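You operate a simulated robot arm through the tools that you are given. There is no shell and no other tool. Be economical: measure what you need, move in short steps, check, and stop when the job is done.

Carry out the task below with a simulated two-armed robot. There is one attempt and no reset: what you move stays moved.

Task
Pick up the refill that says "hand gel" from the top of the run-off table with one hand, pass it to the other hand and put it on the plate of the table scale. Set down upright: refill.

Only the result counts: the job must be done as asked and must still hold three seconds after the hand-in. Knocking over, shifting, dropping, spilling or breaking anything else fails it.

Robot
Two 6-joint arms with two-finger grippers on one trunk, on a base that drives. Base frame: it is fixed to the floor where the robot stands at the start and does not move with it; the origin is under the middle of the robot, x ahead of it, y to its left, z up; the surface under the hand at the start is at about z = 812. Readings come in mm, degrees, newtons and seconds.
The left shoulder is at the start at [30, 178, 988], the right one opposite. With the tool pointing down near the work surface each hand reaches from about 460 to 840 mm from the robot's upright axis, wherever it stands, measured 20 degrees to its own side. Places, roughly: plate of the table scale (12x12 cm) [960, -160, 860]. Payload 2.54 kg a hand.
The tool frame of a hand sits at the grasp point between the pads (the TCP): z along the fingers, y along the line on which they close. The tips reach 30 mm beyond it. Largest opening 116 mm; the body of the gripper starts 95 mm behind the TCP.
Orientation is that of the tool frame in the base frame, as [roll, pitch, yaw] about the fixed x, y, z axes, in that order (R = Rz(yaw) Ry(pitch) Rx(roll)). With the fingers straight down and closing along the base's y, the tool's x points along the base's -x, its y along +y and its z along -z.

Tools
- The arms move only by the tool play_rows. It takes "left_targets", "right_targets" or both (then of equal length, played together; a hand with none holds still); each is one flat list of numbers, 7 for each row, row after row: the shift along the tool's x, y, z in units of 30 mm (1.0 is 30 mm), then the turn, a rotation vector about the tool's x, y, z in units of 8 degrees (1.0 is 8 degrees), then the gripper command, from -1 (fully open) to 1 (shut), values between in proportion. In form: [x, y, z, rx, ry, rz, fingers, x, y, z, rx, ry, rz, fingers, ...]. A call has 1 to 10 rows; each row shifts and turns the commanded pose from where the row before left it, along the tool's axes as they then stand. A call with a number of a shift or a turn outside -1 to 1 is refused whole. Rows are played at 5 a second. More than 50 mm and 8.6 degrees between two rows, or a gripper value outside its range, and nothing of the call is played. A pose out of reach is approached as far as the arm can. The call stops where the force on the tool passes 40 N (or 10 N more than at its start, if that is more) or the arm is blocked; 0.2 s more then pass. The fingers move at their own pace (about 153 mm/s each) and stop on an object; they squeeze with about 33 N. The grip force told is the motor's: it shows also when the fingers shut on nothing. Time passes only in rows, and 0.2 s behind the last, so rows that do not move let the fingers close. The reply holds the time, the measured pose of the TCP, the force on the tool along the base axes, the opening and the grip force, in the units named above and with some noise, with the torque about the TCP (base axes, N m) and any sound that the robot's microphone picked up.
- Cameras (640 x 400 px; columns grow to the right, rows downward): "scene" is now at [44, 0.7, 1703.8]; the picture's right is [0.00, -1.00, 0.00], its down [-0.80, -0.00, -0.59] and it looks along [0.59, 0.00, -0.80] (base axes); focal length 273 px, centre (320, 200). "left" rides on the left gripper at [69, 15, -122] in its tool frame; the picture's right is [-0.21, 0.98, 0.00], its down [-0.83, -0.18, -0.53] and it looks along [-0.52, -0.11, 0.85] (tool axes); focal length 251 px, centre (320, 200). "right" rides on the right gripper at [69, -15, -122] in its tool frame; the picture's right is [0.21, 0.98, 0.00], its down [-0.83, 0.18, -0.53] and it looks along [-0.52, 0.11, 0.85] (tool axes); focal length 251 px, centre (320, 200). There is no depth. A picture from a camera that has moved, and an enlarged one, comes with that camera's place and axes in the base frame and with its lens.
- camera(camera): a new picture of that camera. It takes no simulated time.
- slide_trunk(by): slides the trunk up (or, below 0, down) by that many mm; the arms and the scene camera ride with it, the base frame stays. It gives what a move gives, with no picture.
- base_move(legs): drives the robot by 1 to 6 legs, each [ahead, left, turn to the left] in mm, mm and degrees, along the robot's own axes; the way and the turn of a leg run together, so that a leg with both is an arc; at most 1500 mm and 180 degrees a leg. The arms and the cameras ride along, it lands a little off, and it stops where it bumps. It gives what a move gives.
- head_to(pan, tilt): turns the head with the scene camera to pan (to the left, within 143 degrees either way) and tilt (down, from -29 to 69), counted from straight ahead of the robot. It gives what a move gives.
- inspect(camera, box): a new picture of the part [left, top, right, bottom] of that camera's present view, enlarged. It takes no simulated time.
- sign_off(): hands the job in; it is judged then, once.

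Go step by step. Nothing tells you exact positions but the pictures and the camera data: compare them with the known pose of the tool, close in by small moves and look again before you grip or let go. The budget is 120 turns and 88 pictures, counting those below and the enlarged ones. Unless the task says otherwise, let go and move clear before handing in, and close with one line.

The tools are called after "Emit:" as a command line: name --argument value ..., lists and objects as JSON in quotes. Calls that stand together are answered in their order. play_rows: Moves the arms, as the interface text tells. Its arguments: {"type":"object","properties":{"left_targets":{"type":"array","items":{"type":"number"}},"right_targets":{"type":"array","items":{"type":"number"}}},"required":[]} The other tools are called the same way: slide_trunk (by) slides the trunk up or down; base_move (legs) drives the base; head_to (pan, tilt) turns the head that bears the scene camera; camera (camera) takes a picture; inspect (camera, box) takes an enlarged picture of a part of a camera's view; sign_off () hands the job in.

At the start:

```text
time: 0.0
left_tool_pos: [434.7, 258.9, 1124.8]
left_tcp_rot: [180.0, 0.0, -179.9]
left_wrist_force: [-0.4, -0.2, 0.7]
left_wrist_torque: [0.02, 0.0, 0.04]
left_opening: 115.9
left_gripper_force: 0.1
right_tool_pos: [589.1, -176.1, 1174.0]
right_tcp_rot: [-180.0, 0.0, 180.0]
right_wrist_force: [-0.7, -0.1, -0.3]
right_wrist_torque: [-0.03, 0.02, 0.01]
right_opening: 116.1
right_gripper_force: 0.1
trunk travel left (down, up): [-200.0, 340.0]
robot x, y, heading: [-2.2, 1.6, -0.0]
head pan, tilt: [0.3, 53.6]
```

scene: 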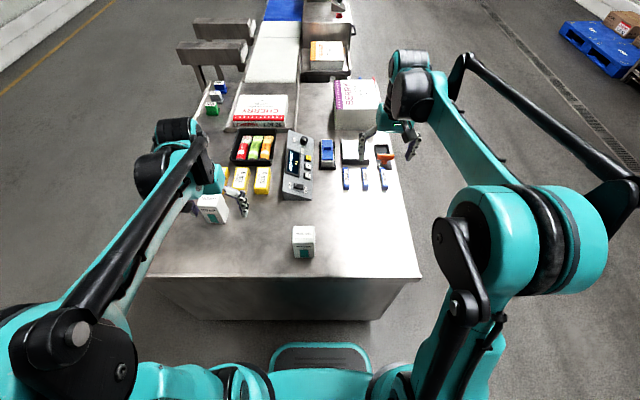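
right: 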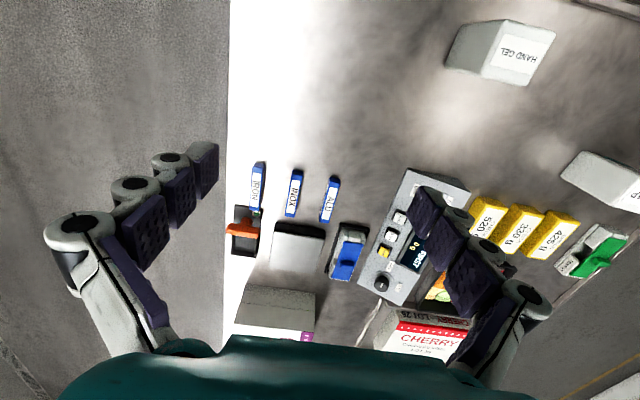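
left: 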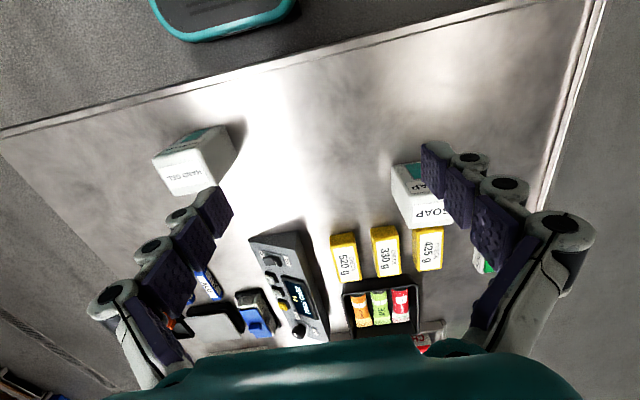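

The box at about (303, 242) in the scene looks like the hand gel refill, at roughly x 460, y 55. The soap one is further left, and the scale plate is ahead on the right. I'll take closer views first.

Emit:
inspect --camera "scene" --box '[260, 200, 350, 270]'

Emit:
inspect --camera "scene" --box '[310, 110, 430, 200]'

Emit:
inspect --camera "left" --box '[130, 100, 270, 210]'

Emit:
inspect --camera "right" --box '[420, 0, 640, 140]'

```text
5.71 times, centred on (305, 235) of scene
camera zoom: at [44.0, 0.7, 1703.8], right [0.0, -1.0, 0.0], down [-0.8, 0.0, -0.59], along [0.59, 0.0, -0.8], focal length 1562 px, centre (406, 0)
```

zoom: 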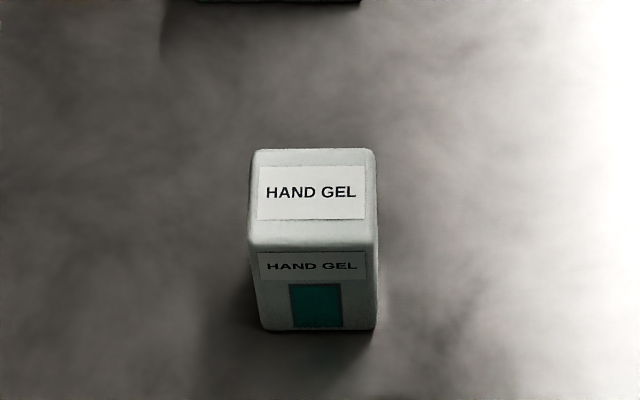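

```text
4.44 times, centred on (370, 155) of scene
camera zoom: at [44.0, 0.7, 1703.8], right [0.0, -1.0, 0.0], down [-0.8, 0.0, -0.59], along [0.59, 0.0, -0.8], focal length 1215 px, centre (98, 400)
```

zoom: 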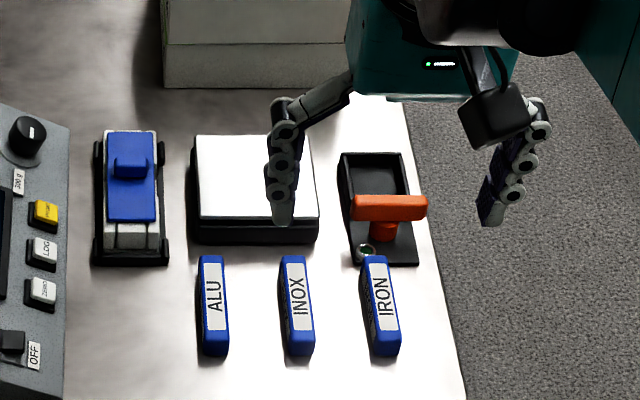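

```text
3.64 times, centred on (200, 155) of left
camera zoom: at [365.6, 273.7, 1245.6], right [0.21, 0.98, 0.0], down [0.83, -0.18, 0.53], along [0.52, -0.11, -0.85], focal length 914 px, centre (756, 364)
```

zoom: 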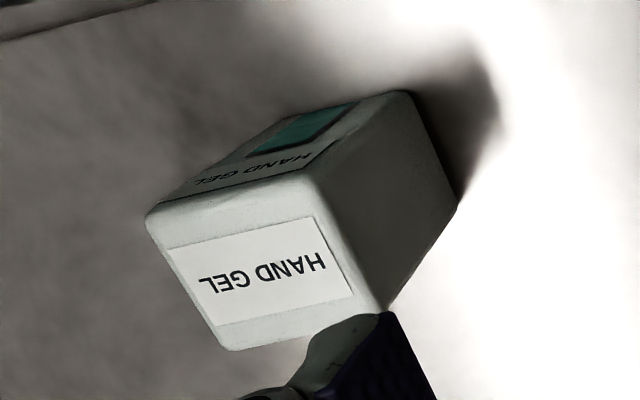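

```text
2.86 times, centred on (530, 70) of right
camera zoom: at [518.2, -189.6, 1294.7], right [-0.21, 0.98, 0.0], down [0.83, 0.18, 0.53], along [0.52, 0.11, -0.85], focal length 718 px, centre (-280, 571)
```

zoom: 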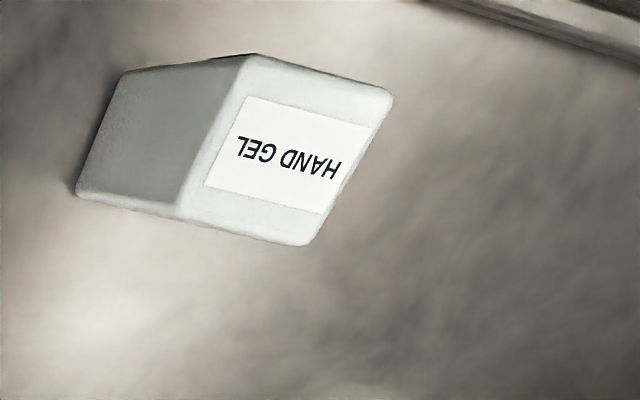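

The refill reads "HAND GEL" and spans about x 450–515, y 17–89, z 812–917, with yaw near 0. I plan to grip it low from the right side with the right hand, pass it to the left hand from above, then drive round to the table's right side to place it. First I'll turn the right hand in the air.

Emit:
play_rows --right_targets '[0, 0, 0, 0, 0, 1, -1, 0, 0, 0, 0, 0, 1, -1, 0, 0, 0, 0, 0, 1, -1, 0, 0, 0, 0, 0, 1, -1, 0, 0, 0, 0, 0, 1, -1, 0, 0, 0, 0, 0, 1, -1, 0, 0, 0, 0, 0, 1, -1, 0, 0, 0, 0, 0, 1, -1, 0, 0, 0, 0, 0, 1, -1, 0, 0, 0, 0, 0, 1, -1]'

```text
time: 2.2
left_tool_pos: [436.2, 259.7, 1124.1]
left_tcp_rot: [-179.9, 0.0, -180.0]
left_wrist_force: [0.3, 0.0, 0.5]
left_wrist_torque: [-0.05, 0.01, 0.02]
left_opening: 115.8
left_gripper_force: 0.0
right_tool_pos: [588.2, -176.5, 1173.6]
right_tcp_rot: [-180.0, 0.1, 99.9]
right_wrist_force: [-1.0, 0.5, 0.7]
right_wrist_torque: [-0.04, -0.04, -0.04]
right_opening: 115.8
right_gripper_force: 0.0
trunk travel left (down, up): [-200.0, 340.0]
robot x, y, heading: [-2.3, -2.2, -0.1]
head pan, tilt: [0.3, 53.6]
```

The yaw turn worked, so I'll finish it and pitch the fingers up towards +y.

Emit:
play_rows --right_targets '[0, 0, 0, 0, 0, 1, -1, 0, 0, 0, 0, 0, 0.25, -1, 0, 0, 0, 0, 1, 0, -1, 0, 0, 0, 0, 1, 0, -1, 0, 0, 0, 0, 1, 0, -1, 0, 0, 0, 0, 1, 0, -1, 0, 0, 0, 0, 1, 0, -1, 0, 0, 0, 0, 1, 0, -1, 0, 0, 0, 0, 1, 0, -1, 0, 0, 0, 0, 0.5, 0, -1]'

```text
time: 4.4
left_tool_pos: [435.2, 258.4, 1123.6]
left_tcp_rot: [-180.0, 0.0, 180.0]
left_wrist_force: [0.0, 0.0, 0.2]
left_wrist_torque: [0.02, 0.02, -0.02]
left_opening: 116.2
left_gripper_force: 0.1
right_tool_pos: [587.1, -175.2, 1174.5]
right_tcp_rot: [-179.9, -60.0, 90.1]
right_wrist_force: [-0.2, 0.3, 0.1]
right_wrist_torque: [-0.03, 0.0, 0.0]
right_opening: 116.0
right_gripper_force: 0.0
trunk travel left (down, up): [-200.0, 340.0]
robot x, y, heading: [1.1, -0.8, 0.1]
head pan, tilt: [0.3, 53.6]
```

Now to a pre-grasp point right of the refill, 150 mm back along the fingers.

Emit:
play_rows --right_targets '[-0.7125, -0.434, 0.845, 0, 0, 0, -1, -0.7125, -0.434, 0.845, 0, 0, 0, -1, -0.7125, -0.434, 0.845, 0, 0, 0, -1, -0.7125, -0.434, 0.845, 0, 0, 0, -1, -0.7125, -0.434, 0.845, 0, 0, 0, -1, -0.7125, -0.434, 0.845, 0, 0, 0, -1, -0.7125, -0.434, 0.845, 0, 0, 0, -1, -0.7125, -0.434, 0.845, 0, 0, 0, -1]'

Emit:
camera --camera "scene"

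Emit:
camera --camera "right"

```text
time: 6.2
left_tool_pos: [436.2, 258.8, 1123.6]
left_tcp_rot: [-180.0, 0.0, -180.0]
left_wrist_force: [0.4, 0.3, 0.2]
left_wrist_torque: [0.0, -0.02, -0.02]
left_opening: 116.1
left_gripper_force: 0.1
right_tool_pos: [483.5, -85.3, 925.1]
right_tcp_rot: [179.9, -60.0, 89.9]
right_wrist_force: [0.5, 0.0, -0.4]
right_wrist_torque: [0.01, -0.01, 0.02]
right_opening: 115.9
right_gripper_force: 0.1
trunk travel left (down, up): [-200.0, 340.0]
robot x, y, heading: [-1.0, -1.3, 0.1]
head pan, tilt: [0.3, 53.6]
```

```text
80 pictures are left
camera scene: at [44.6, 0.6, 1703.8], right [0.0, -1.0, 0.0], down [-0.8, 0.0, -0.59], along [0.59, 0.0, -0.8], focal length 273 px, centre (320, 200)
```

scene: 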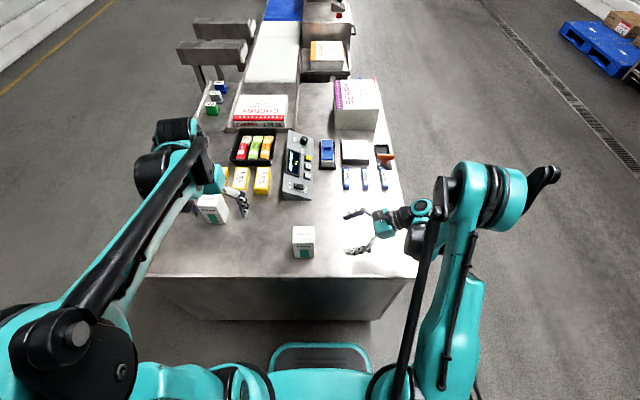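

```text
79 pictures are left
camera right: at [468.1, -155.0, 1045.3], right [0.98, 0.11, 0.19], down [0.18, -0.88, -0.45], along [0.11, 0.47, -0.87], focal length 251 px, centre (320, 200)
```

right: 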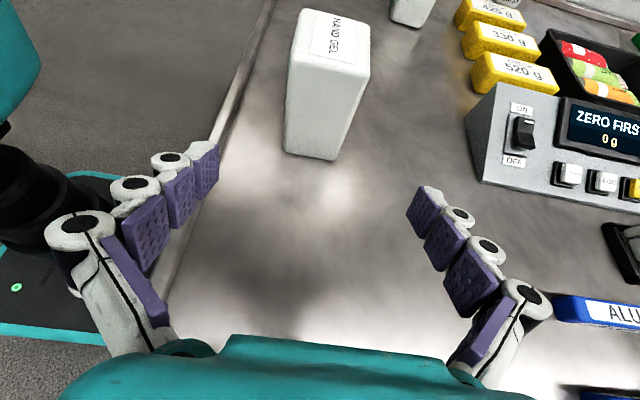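

The refill lines up between the fingers (x about 451–515, near face y about 22). I'll advance along the fingers.

Emit:
play_rows --right_targets '[0, 0, 1, 0, 0, 0, -1, 0, 0, 1, 0, 0, 0, -1, 0, 0, 1, 0, 0, 0, -1, 0, 0, 1, 0, 0, 0, -1]'

Emit:
camera --camera "right"

Emit:
inspect --camera "scene" --box '[250, 190, 400, 290]'

```text
time: 7.2
left_tool_pos: [434.6, 260.4, 1123.1]
left_tcp_rot: [-180.0, 0.0, -180.0]
left_wrist_force: [0.6, 0.0, 0.3]
left_wrist_torque: [0.02, -0.01, 0.0]
left_opening: 116.1
left_gripper_force: 0.1
right_tool_pos: [515.4, 16.6, 880.8]
right_tcp_rot: [-179.9, -59.9, 89.9]
right_wrist_force: [0.4, -0.5, -0.3]
right_wrist_torque: [0.0, -0.02, 0.02]
right_opening: 116.2
right_gripper_force: 0.2
right hand out of reach, approached as far as the arm can: row 2, 3, 4
trunk travel left (down, up): [-200.0, 340.0]
robot x, y, heading: [-0.8, -1.1, -0.2]
head pan, tilt: [0.3, 53.6]
```

```text
78 pictures are left
camera right: at [499.1, -53.2, 1001.3], right [0.98, 0.11, 0.18], down [0.18, -0.88, -0.45], along [0.11, 0.47, -0.88], focal length 251 px, centre (320, 200)
```

right: 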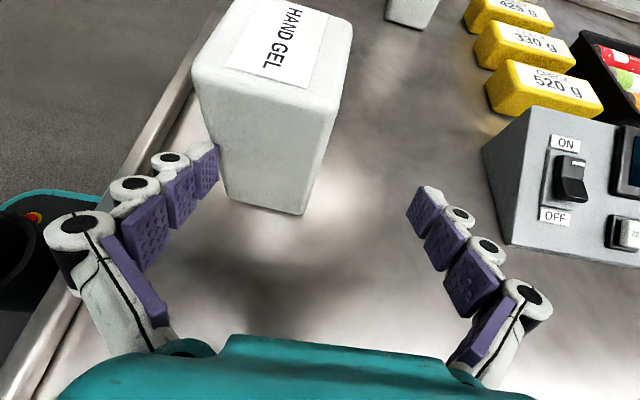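

```text
4.00 times, centred on (325, 240) of scene
camera zoom: at [44.1, 1.0, 1703.8], right [0.0, -1.0, 0.0], down [-0.8, 0.0, -0.59], along [0.59, 0.0, -0.8], focal length 1094 px, centre (300, 40)
```

zoom: 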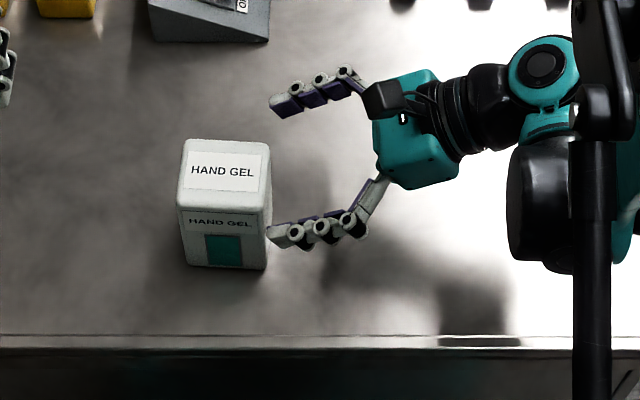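

That spot is too close in for the arm, so I'll back off and then reverse the base to get reach.

Emit:
play_rows --right_targets '[0, 0, -1, 0, 0, 0, -1, 0, 0, -1, 0, 0, 0, -1, 0, 0, -1, 0, 0, 0, -1, 0, 0, -1, 0, 0, 0, -1]'

Emit:
base_move --legs '[[-160, 0, 0]]'

Emit:
camera --camera "scene"

```text
time: 8.2
left_tool_pos: [434.9, 258.7, 1124.6]
left_tcp_rot: [180.0, 0.0, -179.9]
left_wrist_force: [0.5, -0.2, 0.0]
left_wrist_torque: [0.01, -0.01, -0.01]
left_opening: 116.0
left_gripper_force: 0.2
right_tool_pos: [515.1, -88.2, 940.5]
right_tcp_rot: [179.9, -60.0, 90.0]
right_wrist_force: [-0.9, -0.4, 0.2]
right_wrist_torque: [0.03, 0.0, -0.04]
right_opening: 116.2
right_gripper_force: 0.1
trunk travel left (down, up): [-200.0, 340.0]
robot x, y, heading: [0.7, -1.6, -0.0]
head pan, tilt: [0.3, 53.6]
```

```text
time: 9.6
left_tool_pos: [272.4, 258.3, 1125.0]
left_tcp_rot: [179.9, 0.1, 179.9]
left_wrist_force: [-1.5, 0.5, 0.4]
left_wrist_torque: [0.02, -0.07, 0.01]
left_opening: 115.7
left_gripper_force: 0.0
right_tool_pos: [352.1, -88.0, 940.8]
right_tcp_rot: [179.9, -60.0, 90.0]
right_wrist_force: [0.3, 0.0, -0.5]
right_wrist_torque: [0.0, -0.01, -0.03]
right_opening: 116.0
right_gripper_force: 0.0
trunk travel left (down, up): [-200.0, 340.0]
robot x, y, heading: [-161.0, -1.8, -0.1]
head pan, tilt: [0.3, 53.6]
```

```text
76 pictures are left
camera scene: at [-119.9, 0.7, 1703.9], right [0.0, -1.0, 0.0], down [-0.8, 0.0, -0.59], along [0.59, 0.0, -0.8], focal length 273 px, centre (320, 200)
```

scene: 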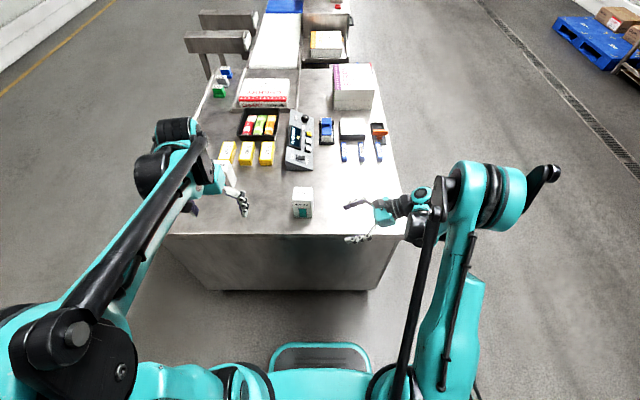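

Now 160 mm further back; re-align the right hand with the refill.

Emit:
play_rows --right_targets '[-0.083, 0.873, 0.07, 0, 0, 0, -1, -0.083, 0.873, 0.07, 0, 0, 0, -1, -0.083, 0.873, 0.07, 0, 0, 0, -1, -0.083, 0.873, 0.07, 0, 0, 0, -1, -0.083, 0.873, 0.07, 0, 0, 0, -1]'

Emit:
camera --camera "right"

```text
time: 10.8
left_tool_pos: [274.3, 258.9, 1124.2]
left_tcp_rot: [-180.0, 0.0, 179.9]
left_wrist_force: [0.7, -0.5, 0.4]
left_wrist_torque: [-0.01, 0.05, -0.04]
left_opening: 116.1
left_gripper_force: 0.1
right_tool_pos: [486.5, -85.6, 924.1]
right_tcp_rot: [-179.9, -60.1, 89.8]
right_wrist_force: [-0.1, 0.8, -0.5]
right_wrist_torque: [0.05, -0.01, 0.01]
right_opening: 116.1
right_gripper_force: 0.2
trunk travel left (down, up): [-200.0, 340.0]
robot x, y, heading: [-162.2, -0.9, -0.3]
head pan, tilt: [0.3, 53.6]
```

```text
75 pictures are left
camera right: at [469.6, -154.8, 1044.5], right [0.98, 0.11, 0.18], down [0.18, -0.88, -0.45], along [0.11, 0.47, -0.87], focal length 251 px, centre (320, 200)
```

right: 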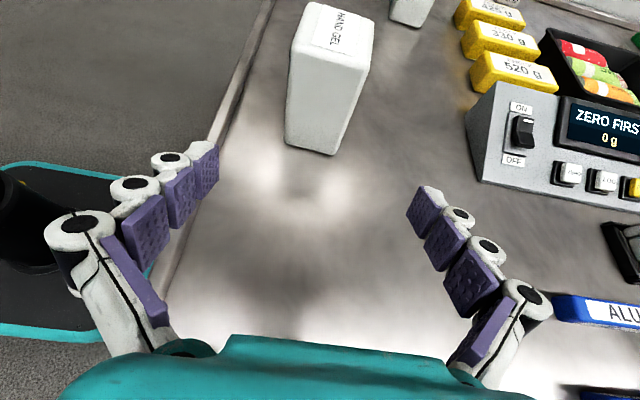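

Refill is still standing where it was; advance again.

Emit:
play_rows --right_targets '[0, 0, 1, 0, 0, 0, -1, 0, 0, 1, 0, 0, 0, -1, 0, 0, 1, 0, 0, 0, -1]'

Emit:
camera --camera "right"

```text
time: 11.6
left_tool_pos: [274.1, 259.0, 1123.6]
left_tcp_rot: [-179.9, -0.1, 179.9]
left_wrist_force: [0.1, 0.4, 0.0]
left_wrist_torque: [-0.03, 0.02, 0.02]
left_opening: 115.9
left_gripper_force: 0.1
right_tool_pos: [484.5, -6.7, 879.3]
right_tcp_rot: [-179.8, -60.0, 89.8]
right_wrist_force: [0.0, -0.2, 0.3]
right_wrist_torque: [-0.01, 0.01, -0.01]
right_opening: 116.1
right_gripper_force: 0.0
trunk travel left (down, up): [-200.0, 340.0]
robot x, y, heading: [-159.0, 0.6, -0.3]
head pan, tilt: [0.3, 53.6]
```

```text
74 pictures are left
camera right: at [469.1, -76.6, 999.3], right [0.98, 0.11, 0.19], down [0.18, -0.88, -0.45], along [0.12, 0.47, -0.87], focal length 251 px, centre (320, 200)
```

right: 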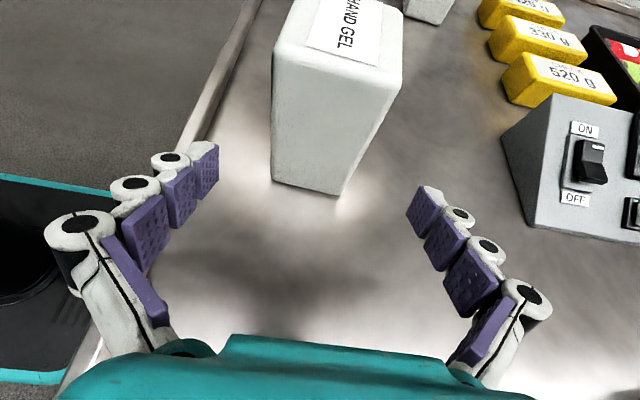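

Well centred; go in the last 65 mm.

Emit:
play_rows --right_targets '[0, 0, 0.75, 0, 0, 0, -1, 0, 0, 0.75, 0, 0, 0, -1, 0, 0, 0.67, 0, 0, 0, -1]'

Emit:
camera --camera "right"

Emit:
inspect --camera "scene" --box '[250, 160, 400, 260]'

```text
time: 12.4
left_tool_pos: [274.7, 259.2, 1124.5]
left_tcp_rot: [179.9, 0.0, 179.9]
left_wrist_force: [-0.2, 0.7, 0.2]
left_wrist_torque: [-0.02, 0.01, -0.02]
left_opening: 115.9
left_gripper_force: 0.0
right_tool_pos: [486.0, 49.2, 845.4]
right_tcp_rot: [-179.8, -60.0, 89.9]
right_wrist_force: [1.2, -0.1, 0.1]
right_wrist_torque: [0.0, -0.01, 0.04]
right_opening: 116.1
right_gripper_force: 0.1
trunk travel left (down, up): [-200.0, 340.0]
robot x, y, heading: [-159.3, -0.2, -0.3]
head pan, tilt: [0.3, 53.6]
```

```text
73 pictures are left
camera right: at [469.7, -19.7, 966.0], right [0.98, 0.11, 0.19], down [0.18, -0.88, -0.45], along [0.11, 0.47, -0.87], focal length 251 px, centre (320, 200)
```

right: 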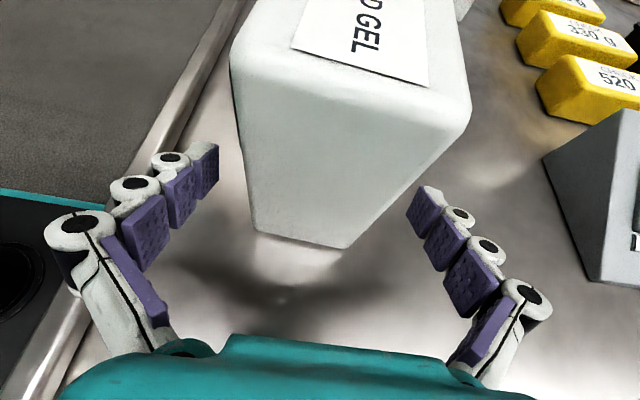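

```text
4.00 times, centred on (325, 210) of scene
camera zoom: at [-117.5, 1.5, 1703.8], right [0.0, -1.0, 0.0], down [-0.8, 0.0, -0.59], along [0.59, 0.0, -0.8], focal length 1094 px, centre (300, 160)
```

zoom: 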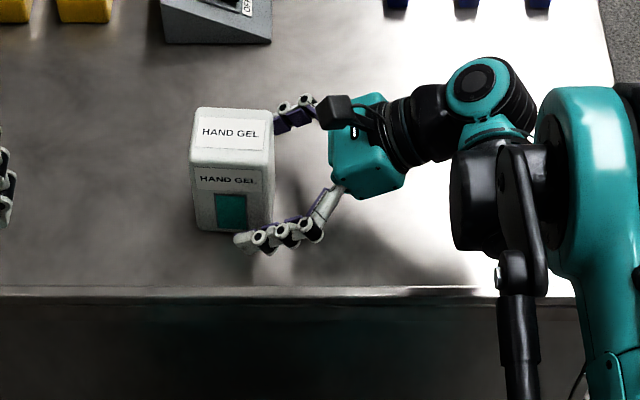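

The refill is at about y 28–102, so shift 12 mm horizontally deeper, then close.

Emit:
play_rows --right_targets '[0.2, 0.03, 0.35, 0, 0, 0, -1, 0, 0, 0, 0, 0, 0, -0.2, 0, 0, 0, 0, 0, 0, 0.1, 0, 0, 0, 0, 0, 0, 0.4, 0, 0, 0, 0, 0, 0, 1, 0, 0, 0, 0, 0, 0, 1, 0, 0, 0, 0, 0, 0, 1]'

Emit:
camera --camera "right"

```text
time: 14.0
left_tool_pos: [274.8, 259.1, 1123.5]
left_tcp_rot: [179.9, 0.0, 179.9]
left_wrist_force: [-0.1, -0.2, 0.7]
left_wrist_torque: [-0.02, 0.0, 0.0]
left_opening: 116.2
left_gripper_force: 0.1
right_tool_pos: [487.0, 60.4, 846.6]
right_tcp_rot: [179.9, -60.1, 89.8]
right_wrist_force: [-0.8, -0.9, 3.1]
right_wrist_torque: [0.23, 0.06, -0.05]
right_opening: 63.7
right_gripper_force: 32.9
trunk travel left (down, up): [-200.0, 340.0]
robot x, y, heading: [-159.4, -0.3, -0.1]
head pan, tilt: [0.3, 53.6]
```

```text
71 pictures are left
camera right: at [469.8, -8.5, 967.0], right [0.98, 0.11, 0.19], down [0.18, -0.88, -0.45], along [0.12, 0.47, -0.87], focal length 251 px, centre (320, 200)
```

right: 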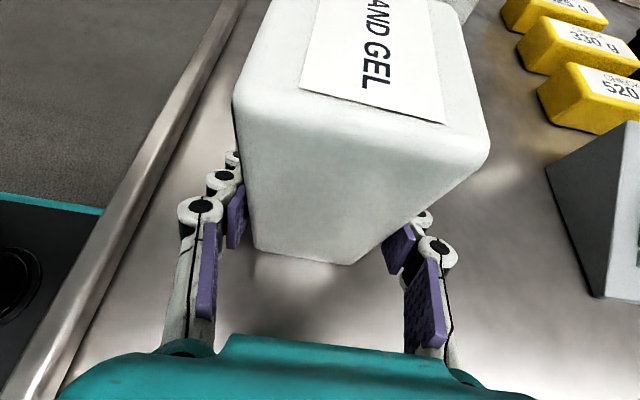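

Gripped at 63.7 mm opening. Lift straight up.

Emit:
play_rows --right_targets '[0.43, 0, -0.25, 0, 0, 0, 1, 0.866, 0, -0.5, 0, 0, 0, 1, 0.866, 0, -0.5, 0, 0, 0, 1, 0.866, 0, -0.5, 0, 0, 0, 1, 0.866, 0, -0.5, 0, 0, 0, 1, 0.866, 0, -0.5, 0, 0, 0, 1, 0.866, 0, -0.5, 0, 0, 0, 1]'

Emit:
camera --camera "scene"

Emit:
camera --camera "right"

```text
time: 15.6
left_tool_pos: [274.3, 258.8, 1124.1]
left_tcp_rot: [-180.0, 0.1, 179.9]
left_wrist_force: [-0.7, 0.3, -0.4]
left_wrist_torque: [0.02, -0.03, 0.0]
left_opening: 116.3
left_gripper_force: 0.0
right_tool_pos: [484.9, 62.8, 1040.3]
right_tcp_rot: [-180.0, -60.0, 89.9]
right_wrist_force: [0.0, 0.1, -4.6]
right_wrist_torque: [-0.03, 0.0, -0.03]
right_opening: 63.7
right_gripper_force: 32.7
trunk travel left (down, up): [-200.0, 340.0]
robot x, y, heading: [-162.3, 0.7, -0.1]
head pan, tilt: [0.3, 53.6]
```

```text
70 pictures are left
camera scene: at [-118.1, 1.0, 1703.8], right [0.0, -1.0, 0.0], down [-0.8, 0.0, -0.59], along [0.59, 0.0, -0.8], focal length 273 px, centre (320, 200)
```

scene: 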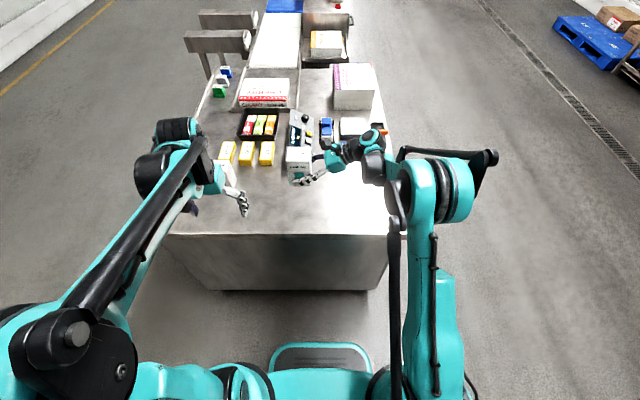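

```text
69 pictures are left
camera right: at [469.1, -7.1, 1161.2], right [0.98, 0.11, 0.19], down [0.18, -0.88, -0.45], along [0.12, 0.47, -0.87], focal length 251 px, centre (320, 200)
```

right: 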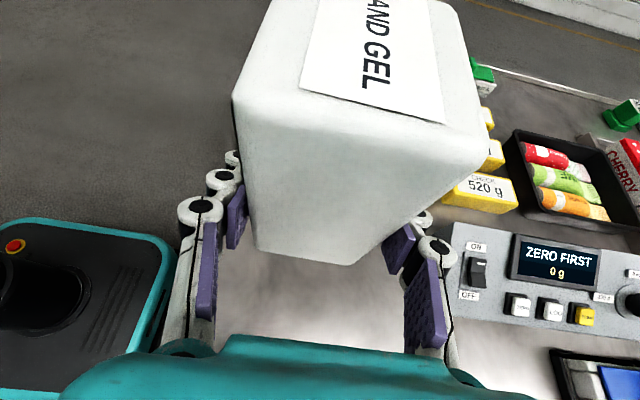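

Held firmly (about 5 N). Now turn the left hand 90° so that it closes along x, raising it at the same time.

Emit:
play_rows --left_targets '[0, 0, -0.5, 0, 0, 1, -1, 0, 0, -0.5, 0, 0, 1, -1, 0, 0, -0.5, 0, 0, 1, -1, 0, 0, -0.5, 0, 0, 1, -1, 0, 0, -0.5, 0, 0, 1, -1, 0, 0, -0.5, 0, 0, 1, -1, 0, 0, -0.5, 0, 0, 1, -1, 0, 0, -0.5, 0, 0, 1, -1, 0, 0, 0, 0, 0, 1, -1, 0, 0, 0, 0, 0, 1, -1]'

Emit:
play_rows --left_targets '[0, 0, 0, 0, 0, 1, -1, 0, 0, 0, 0, 0, 0.25, -1]'

```text
time: 17.8
left_tool_pos: [275.1, 258.1, 1243.3]
left_tcp_rot: [180.0, 0.1, 99.8]
left_wrist_force: [-0.4, 0.1, 0.1]
left_wrist_torque: [0.0, 0.0, 0.0]
left_opening: 116.3
left_gripper_force: 0.0
right_tool_pos: [485.4, 62.6, 1039.4]
right_tcp_rot: [-179.9, -60.0, 89.9]
right_wrist_force: [0.2, -0.3, -5.5]
right_wrist_torque: [-0.03, 0.01, 0.01]
right_opening: 63.5
right_gripper_force: 33.2
trunk travel left (down, up): [-200.0, 340.0]
robot x, y, heading: [-162.3, 3.6, -0.5]
head pan, tilt: [0.3, 53.6]
```

```text
time: 18.4
left_tool_pos: [273.9, 258.6, 1243.1]
left_tcp_rot: [180.0, 0.0, 89.9]
left_wrist_force: [-0.3, 0.2, 1.1]
left_wrist_torque: [0.0, 0.03, 0.03]
left_opening: 115.9
left_gripper_force: 0.0
right_tool_pos: [486.0, 61.7, 1039.7]
right_tcp_rot: [-179.9, -60.0, 90.0]
right_wrist_force: [-0.1, 0.0, -5.5]
right_wrist_torque: [0.0, 0.0, -0.02]
right_opening: 63.3
right_gripper_force: 33.2
trunk travel left (down, up): [-200.0, 340.0]
robot x, y, heading: [-165.5, 3.1, -0.1]
head pan, tilt: [0.3, 53.6]
```

Move the left hand to y ≈ 140 beside the refill, then look.

Emit:
play_rows --left_targets '[-0.49, 0.88, 0, 0, 0, 0, -1, -0.49, 0.88, 0, 0, 0, 0, -1, -0.49, 0.88, 0, 0, 0, 0, -1, -0.49, 0.88, 0, 0, 0, 0, -1, -0.49, 0.88, 0, 0, 0, 0, -1, -0.49, 0.88, 0, 0, 0, 0, -1, -0.49, 0.88, 0, 0, 0, 0, -1, -0.49, 0.88, 0, 0, 0, 0, -1]'

Emit:
camera --camera "scene"

Emit:
camera --camera "left"

```text
time: 20.2
left_tool_pos: [486.7, 138.4, 1242.5]
left_tcp_rot: [-179.9, 0.0, 89.8]
left_wrist_force: [0.1, -0.8, -0.2]
left_wrist_torque: [0.03, 0.02, 0.03]
left_opening: 116.0
left_gripper_force: 0.1
right_tool_pos: [486.8, 61.7, 1039.1]
right_tcp_rot: [-179.8, -60.0, 89.8]
right_wrist_force: [0.5, -0.1, -5.3]
right_wrist_torque: [-0.02, 0.01, 0.03]
right_opening: 63.3
right_gripper_force: 32.8
trunk travel left (down, up): [-200.0, 340.0]
robot x, y, heading: [-162.9, 1.7, 0.3]
head pan, tilt: [0.3, 53.6]
```

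```text
68 pictures are left
camera scene: at [-115.4, 0.4, 1703.7], right [0.0, -1.0, 0.0], down [-0.81, 0.0, -0.59], along [0.59, 0.0, -0.81], focal length 273 px, centre (320, 200)
```

scene: 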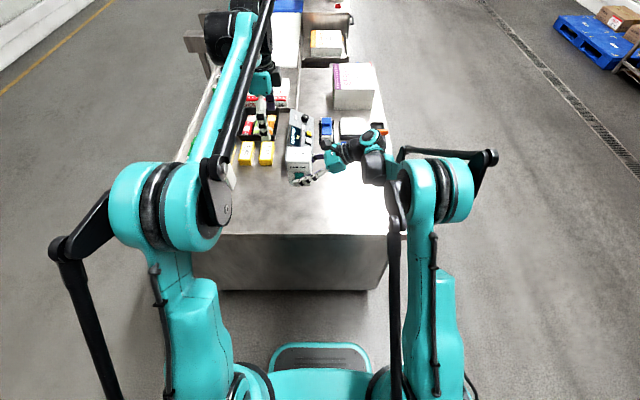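

```text
67 pictures are left
camera left: at [501.3, 207.4, 1363.6], right [0.98, -0.22, 0.0], down [-0.18, -0.83, 0.53], along [-0.12, -0.52, -0.85], focal length 251 px, centre (320, 200)
```

left: 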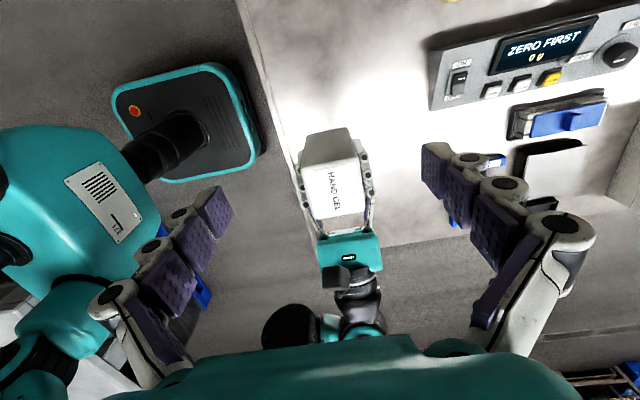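

Emit:
inspect --camera "left" --box '[270, 110, 420, 210]'

Emit:
inspect --camera "left" --box '[270, 150, 420, 250]'

```text
4.00 times, centred on (345, 160) of left
camera zoom: at [501.3, 207.4, 1363.6], right [0.98, -0.22, 0.0], down [-0.18, -0.83, 0.53], along [-0.12, -0.52, -0.85], focal length 1006 px, centre (220, 360)
```

zoom: 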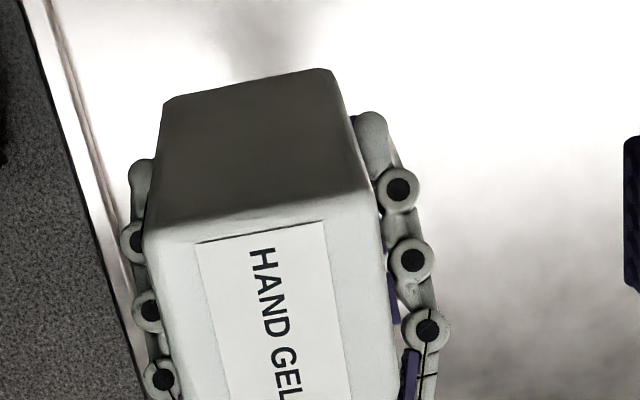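

```text
4.00 times, centred on (345, 200) of left
camera zoom: at [501.3, 207.4, 1363.6], right [0.98, -0.22, 0.0], down [-0.18, -0.83, 0.53], along [-0.12, -0.52, -0.85], focal length 1006 px, centre (220, 200)
```

zoom: 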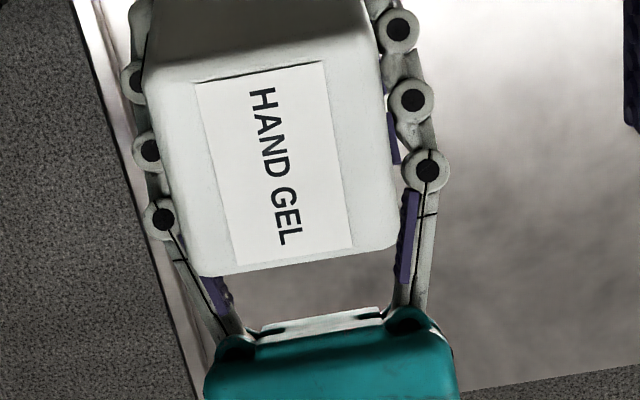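

Box top centre computes to (484, 63, 1109). I'll move the left hand above it and go partway down.

Emit:
play_rows --left_targets '[-0.8, -0.02, 0, 0, 0, 0, -1, -0.8, -0.02, 0, 0, 0, 0, -1, -0.75, -0.02, 0, 0, 0, 0, -1, 0, 0, 0.8, 0, 0, 0, -1, 0, 0, 0.8, 0, 0, 0, -1, 0, 0, 0.7, 0, 0, 0, -1]'

Emit:
camera --camera "left"

Emit:
camera --camera "right"

Emit:
inspect --camera "scene" --box '[220, 80, 400, 200]'

```text
time: 21.6
left_tool_pos: [483.3, 70.1, 1173.2]
left_tcp_rot: [-180.0, 0.0, 89.8]
left_wrist_force: [-0.1, 0.1, -0.4]
left_wrist_torque: [-0.02, 0.01, -0.01]
left_opening: 115.6
left_gripper_force: 0.0
right_tool_pos: [485.7, 62.7, 1040.0]
right_tcp_rot: [-179.9, -60.0, 89.7]
right_wrist_force: [-0.4, 0.1, -5.7]
right_wrist_torque: [-0.04, 0.02, -0.01]
right_opening: 63.5
right_gripper_force: 33.3
trunk travel left (down, up): [-200.0, 340.0]
robot x, y, heading: [-160.8, 1.9, -0.2]
head pan, tilt: [0.3, 53.6]
```

```text
64 pictures are left
camera left: at [498.3, 138.9, 1295.5], right [0.98, -0.22, 0.0], down [-0.18, -0.83, 0.53], along [-0.12, -0.52, -0.85], focal length 251 px, centre (320, 200)
```

left: 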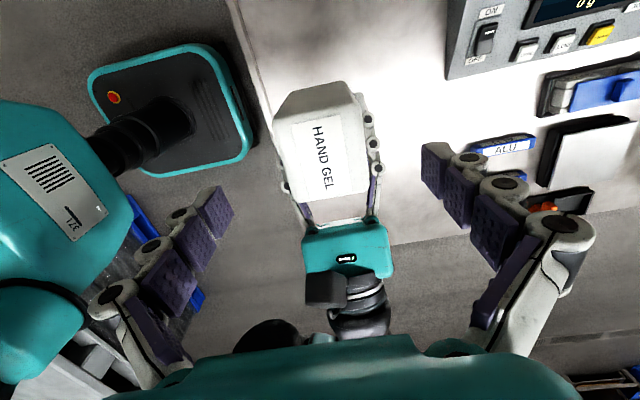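

```text
63 pictures are left
camera right: at [470.1, -7.1, 1160.4], right [0.98, 0.11, 0.18], down [0.18, -0.88, -0.45], along [0.11, 0.47, -0.87], focal length 251 px, centre (320, 200)
```

right: 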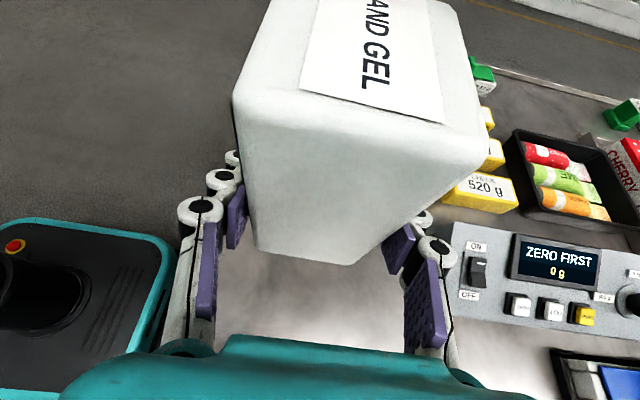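

```text
3.33 times, centred on (310, 140) of scene
camera zoom: at [-116.7, 1.1, 1703.7], right [0.0, -1.0, 0.0], down [-0.81, 0.0, -0.59], along [0.59, 0.0, -0.81], focal length 911 px, centre (353, 400)
```

zoom: 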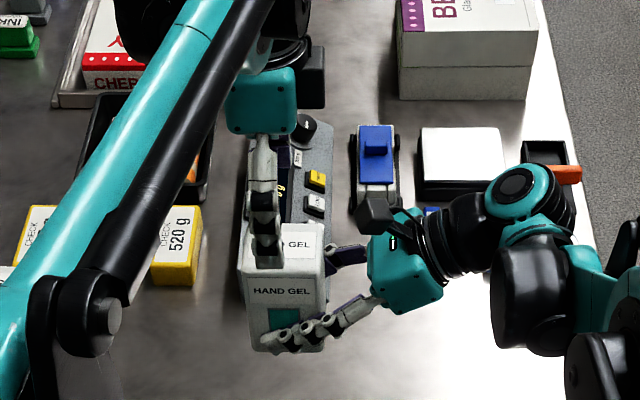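

Aligned; descend the last 75 mm around the top of the refill.

Emit:
play_rows --left_targets '[0, 0.03, 0.7, 0, 0, 0, -1, 0, 0.02, 0.7, 0, 0, 0, -1, 0, 0, 0.6, 0, 0, 0, -1, 0, 0, 0.5, 0, 0, 0, -1]'

Emit:
camera --camera "left"

Emit:
inspect --camera "scene" --box '[220, 80, 400, 200]'

```text
time: 22.6
left_tool_pos: [486.7, 69.3, 1099.1]
left_tcp_rot: [-180.0, 0.0, 89.8]
left_wrist_force: [0.3, -0.7, -0.1]
left_wrist_torque: [-0.01, 0.0, 0.04]
left_opening: 116.1
left_gripper_force: 0.0
right_tool_pos: [485.5, 61.4, 1039.9]
right_tcp_rot: [-180.0, -60.1, 89.8]
right_wrist_force: [-0.4, -0.3, -5.1]
right_wrist_torque: [-0.02, 0.04, -0.02]
right_opening: 63.5
right_gripper_force: 32.8
trunk travel left (down, up): [-200.0, 340.0]
robot x, y, heading: [-162.8, 1.5, -0.1]
head pan, tilt: [0.3, 53.6]
```

```text
61 pictures are left
camera left: at [500.8, 137.6, 1221.4], right [0.98, -0.22, 0.0], down [-0.18, -0.83, 0.53], along [-0.12, -0.52, -0.85], focal length 251 px, centre (320, 200)
```

left: 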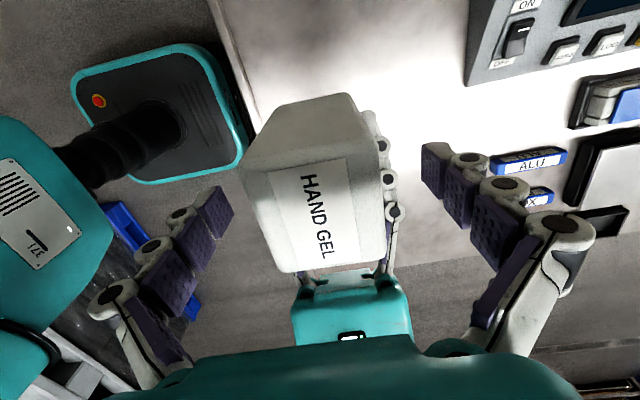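

```text
3.33 times, centred on (310, 140) of scene
camera zoom: at [-117.0, 0.9, 1703.8], right [0.0, -1.0, 0.0], down [-0.8, 0.0, -0.59], along [0.59, 0.0, -0.8], focal length 911 px, centre (353, 400)
```

zoom: 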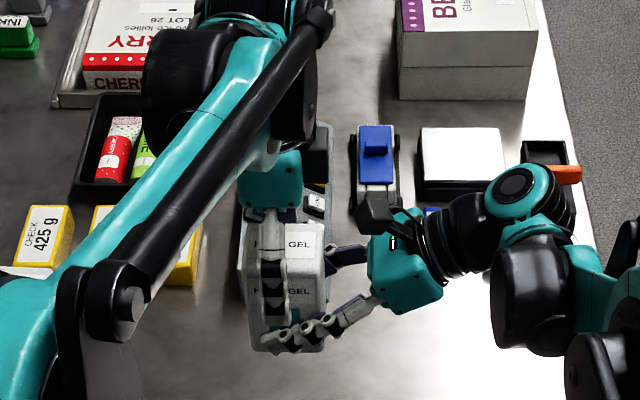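

Left fingers straddle the top. Close them while the right still holds.

Emit:
play_rows --left_targets '[0, 0, 0, 0, 0, 0, -0.2, 0, 0, 0, 0, 0, 0, 0, 0, 0, 0, 0, 0, 0, 0.4, 0, 0, 0, 0, 0, 0, 1, 0, 0, 0, 0, 0, 0, 1, 0, 0, 0, 0, 0, 0, 1]'

Emit:
camera --camera "left"

```text
time: 24.0
left_tool_pos: [486.4, 70.2, 1099.6]
left_tcp_rot: [-179.8, -0.1, 89.9]
left_wrist_force: [-9.8, -0.5, 8.5]
left_wrist_torque: [0.1, 0.45, -0.27]
left_opening: 63.3
left_gripper_force: 33.1
right_tool_pos: [485.6, 62.3, 1038.2]
right_tcp_rot: [-180.0, -60.1, 89.8]
right_wrist_force: [10.1, 0.5, -13.6]
right_wrist_torque: [-0.22, 0.17, 0.18]
right_opening: 63.5
right_gripper_force: 33.0
trunk travel left (down, up): [-200.0, 340.0]
robot x, y, heading: [-161.7, 1.9, -0.0]
head pan, tilt: [0.3, 53.6]
```

```text
59 pictures are left
camera left: at [500.6, 137.4, 1221.8], right [0.98, -0.22, 0.0], down [-0.18, -0.83, 0.53], along [-0.12, -0.52, -0.85], focal length 251 px, centre (320, 200)
```

left: 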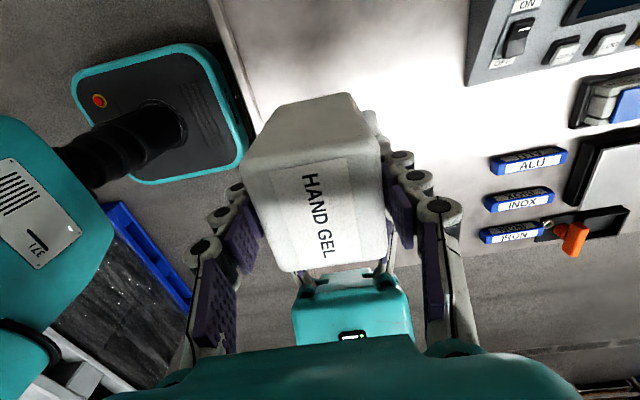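

Both hands hold it. Release the right.

Emit:
play_rows --right_targets '[0, 0, 0, 0, 0, 0, 0, 0, 0, 0, 0, 0, 0, -0.5, 0, 0, 0, 0, 0, 0, -1, 0, 0, 0, 0, 0, 0, -1]'

Emit:
camera --camera "right"

```text
time: 25.0
left_tool_pos: [485.8, 68.9, 1099.5]
left_tcp_rot: [180.0, 0.0, 89.9]
left_wrist_force: [0.5, 0.0, 0.0]
left_wrist_torque: [0.0, 0.0, 0.0]
left_opening: 63.5
left_gripper_force: 32.7
right_tool_pos: [485.3, 63.0, 1039.6]
right_tcp_rot: [-179.9, -60.0, 89.9]
right_wrist_force: [-1.2, -1.0, 0.6]
right_wrist_torque: [-0.02, 0.01, -0.02]
right_opening: 115.8
right_gripper_force: 0.0
trunk travel left (down, up): [-200.0, 340.0]
robot x, y, heading: [-158.1, -0.1, -0.1]
head pan, tilt: [0.3, 53.6]
```

```text
58 pictures are left
camera right: at [469.7, -7.3, 1160.7], right [0.98, 0.11, 0.19], down [0.18, -0.88, -0.45], along [0.11, 0.47, -0.87], focal length 251 px, centre (320, 200)
```

right: 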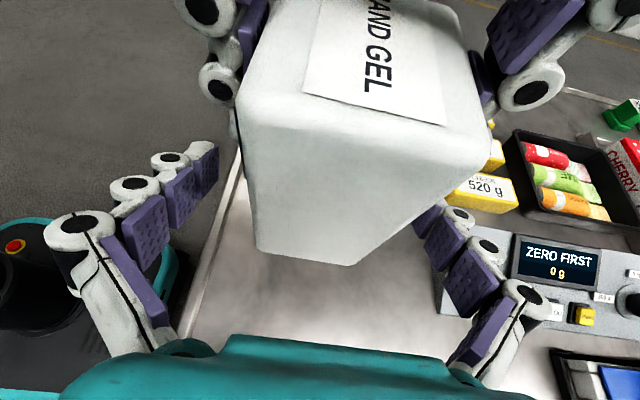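

Left holds alone. Retreat the right hand horizontally in −y.

Emit:
play_rows --right_targets '[-0.5, 0, -0.866, 0, 0, 0, -1, -0.5, 0, -0.866, 0, 0, 0, -1, -0.5, 0, -0.866, 0, 0, 0, -1, -0.5, 0, -0.866, 0, 0, 0, -1, -0.5, 0, -0.866, 0, 0, 0, -1, -0.5, 0, -0.866, 0, 0, 0, -1, -0.5, 0, -0.866, 0, 0, 0, -1]'

Emit:
camera --camera "scene"

Emit:
camera --camera "right"

```text
time: 26.6
left_tool_pos: [486.8, 68.8, 1099.6]
left_tcp_rot: [179.9, 0.0, 89.9]
left_wrist_force: [-0.6, -0.6, 0.0]
left_wrist_torque: [0.04, 0.02, 0.01]
left_opening: 63.3
left_gripper_force: 32.5
right_tool_pos: [486.7, -149.4, 1043.0]
right_tcp_rot: [-179.9, -60.0, 89.8]
right_wrist_force: [-0.4, 0.1, -0.9]
right_wrist_torque: [0.04, -0.01, -0.02]
right_opening: 116.0
right_gripper_force: 0.0
trunk travel left (down, up): [-200.0, 340.0]
robot x, y, heading: [-164.6, 3.8, 0.1]
head pan, tilt: [0.3, 53.6]
```

```text
57 pictures are left
camera scene: at [-117.0, -0.4, 1703.7], right [0.0, -1.0, 0.0], down [-0.8, 0.0, -0.59], along [0.59, 0.0, -0.8], focal length 273 px, centre (320, 200)
```

scene: 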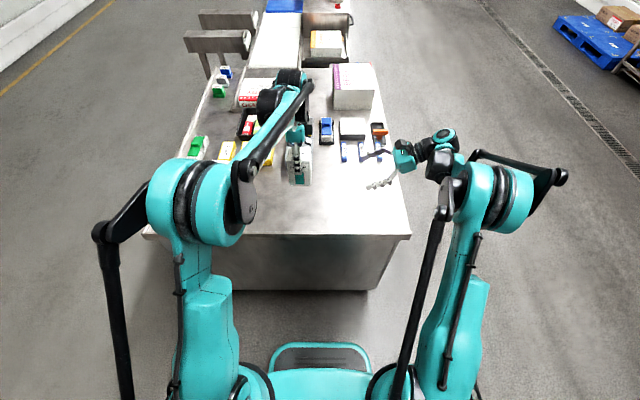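

```text
56 pictures are left
camera right: at [470.7, -219.6, 1162.9], right [0.98, 0.11, 0.19], down [0.18, -0.88, -0.45], along [0.11, 0.47, -0.87], focal length 251 px, centre (320, 200)
```

right: 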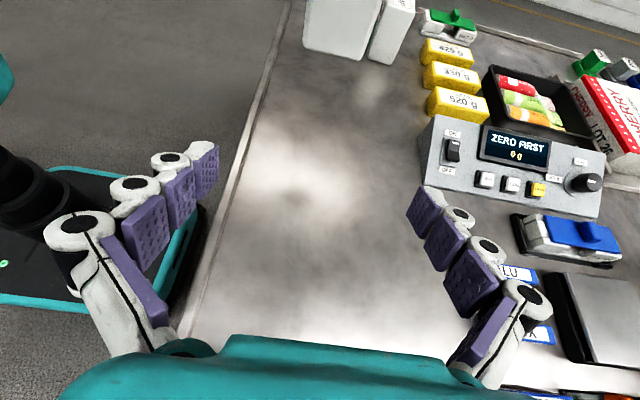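

The left hand has the refill. I'll tuck the right hand up and back so it clears things, then drive.

Emit:
play_rows --right_targets '[0.742, -0.57, -0.43, 0, 0, 0, -1, 0.742, -0.57, -0.43, 0, 0, 0, -1, 0.742, -0.57, -0.43, 0, 0, 0, -1, 0.742, -0.57, -0.43, 0, 0, 0, -1, 0.742, -0.57, -0.43, 0, 0, 0, -1, 0.742, -0.57, -0.43, 0, 0, 0, -1, 0.742, -0.57, -0.43, 0, 0, 0, -1]'

Emit:
base_move --legs '[[-300, 0, 0]]'

Emit:
head_to --pan -60 --tilt 30

Emit:
camera --camera "scene"

```text
time: 28.2
left_tool_pos: [484.7, 68.9, 1100.0]
left_tcp_rot: [180.0, 0.0, 89.9]
left_wrist_force: [-0.9, 0.2, -0.3]
left_wrist_torque: [0.02, 0.01, 0.01]
left_opening: 63.2
left_gripper_force: 33.1
right_tool_pos: [365.1, -148.2, 1224.0]
right_tcp_rot: [180.0, -60.0, 89.9]
right_wrist_force: [-0.9, 0.6, 0.8]
right_wrist_torque: [-0.01, -0.01, -0.03]
right_opening: 116.1
right_gripper_force: 0.1
trunk travel left (down, up): [-200.0, 340.0]
robot x, y, heading: [-162.1, 0.5, 0.1]
head pan, tilt: [0.3, 53.6]
```

```text
time: 30.3
left_tool_pos: [178.2, 73.8, 1099.4]
left_tcp_rot: [180.0, 0.0, 90.5]
left_wrist_force: [0.2, -0.3, -0.5]
left_wrist_torque: [0.02, -0.03, -0.02]
left_opening: 63.6
left_gripper_force: 32.9
right_tool_pos: [60.2, -145.5, 1224.5]
right_tcp_rot: [-180.0, -59.9, 90.4]
right_wrist_force: [-0.4, -0.8, -0.1]
right_wrist_torque: [0.01, -0.01, -0.07]
right_opening: 115.8
right_gripper_force: 0.1
trunk travel left (down, up): [-200.0, 340.0]
robot x, y, heading: [-466.6, 4.2, 0.6]
head pan, tilt: [0.3, 53.6]
```

```text
time: 31.6
left_tool_pos: [179.8, 74.5, 1098.6]
left_tcp_rot: [-180.0, 0.0, 90.4]
left_wrist_force: [-0.7, 0.0, -0.2]
left_wrist_torque: [-0.03, 0.01, 0.0]
left_opening: 63.4
left_gripper_force: 32.6
right_tool_pos: [60.6, -144.9, 1223.2]
right_tcp_rot: [-179.9, -60.0, 90.3]
right_wrist_force: [0.0, -0.3, -0.1]
right_wrist_torque: [0.02, 0.03, -0.01]
right_opening: 115.9
right_gripper_force: 0.1
trunk travel left (down, up): [-200.0, 340.0]
robot x, y, heading: [-466.5, 1.8, 0.3]
head pan, tilt: [-60.0, 30.0]
```

```text
55 pictures are left
camera scene: at [-451.0, -78.6, 1737.9], right [-0.86, -0.51, 0.0], down [-0.25, 0.43, -0.87], along [0.44, -0.75, -0.5], focal length 273 px, centre (320, 200)
```

scene: 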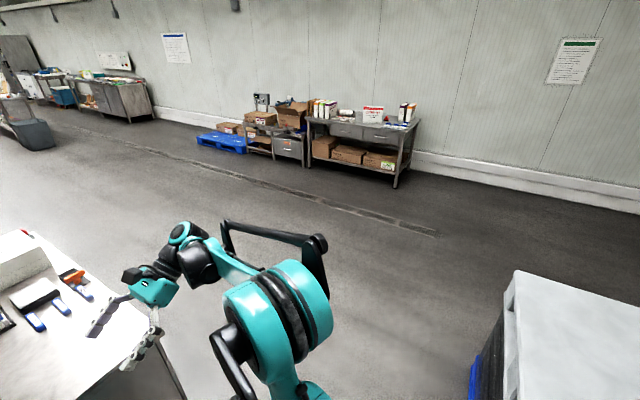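

There's a crate stack behind on the right. I'll stay close to the table while sliding right, then look again.

Emit:
base_move --legs '[[280, 0, 0], [0, -500, 0]]'

Emit:
head_to --pan -90 --tilt 45

Emit:
camera --camera "scene"

```text
time: 36.1
left_tool_pos: [464.6, -415.8, 1099.2]
left_tcp_rot: [180.0, 0.0, 90.5]
left_wrist_force: [0.2, -1.2, -6.2]
left_wrist_torque: [0.06, -0.02, -0.02]
left_opening: 63.3
left_gripper_force: 32.8
right_tool_pos: [345.9, -634.2, 1222.9]
right_tcp_rot: [-179.9, -60.0, 90.3]
right_wrist_force: [0.6, -0.5, -1.2]
right_wrist_torque: [0.02, 0.01, 0.0]
right_opening: 115.9
right_gripper_force: 0.1
trunk travel left (down, up): [-200.0, 340.0]
robot x, y, heading: [-182.6, -492.1, 0.3]
head pan, tilt: [-60.0, 30.0]
```

```text
time: 37.0
left_tool_pos: [464.9, -415.5, 1100.2]
left_tcp_rot: [180.0, 0.0, 90.4]
left_wrist_force: [-0.4, 0.5, -6.2]
left_wrist_torque: [0.03, 0.0, 0.01]
left_opening: 63.3
left_gripper_force: 32.7
right_tool_pos: [345.8, -634.9, 1224.5]
right_tcp_rot: [-179.8, -60.0, 90.4]
right_wrist_force: [0.4, -0.2, -0.2]
right_wrist_torque: [0.01, -0.04, 0.0]
right_opening: 116.1
right_gripper_force: 0.0
trunk travel left (down, up): [-200.0, 340.0]
robot x, y, heading: [-184.1, -494.0, 0.4]
head pan, tilt: [-90.0, 45.0]
```

```text
54 pictures are left
camera scene: at [-210.6, -571.3, 1715.4], right [-1.0, -0.01, 0.0], down [-0.01, 0.71, -0.71], along [0.0, -0.71, -0.71], focal length 273 px, centre (320, 200)
```

scene: 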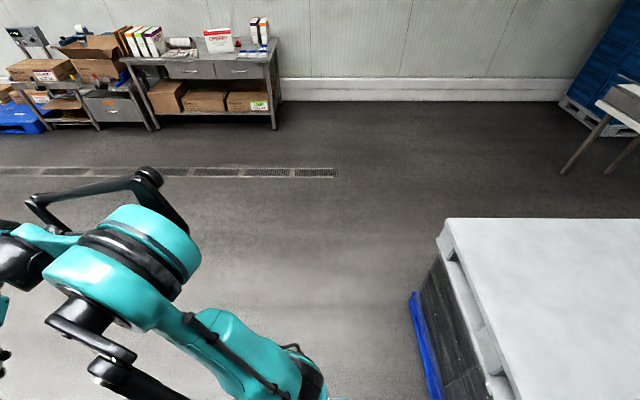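

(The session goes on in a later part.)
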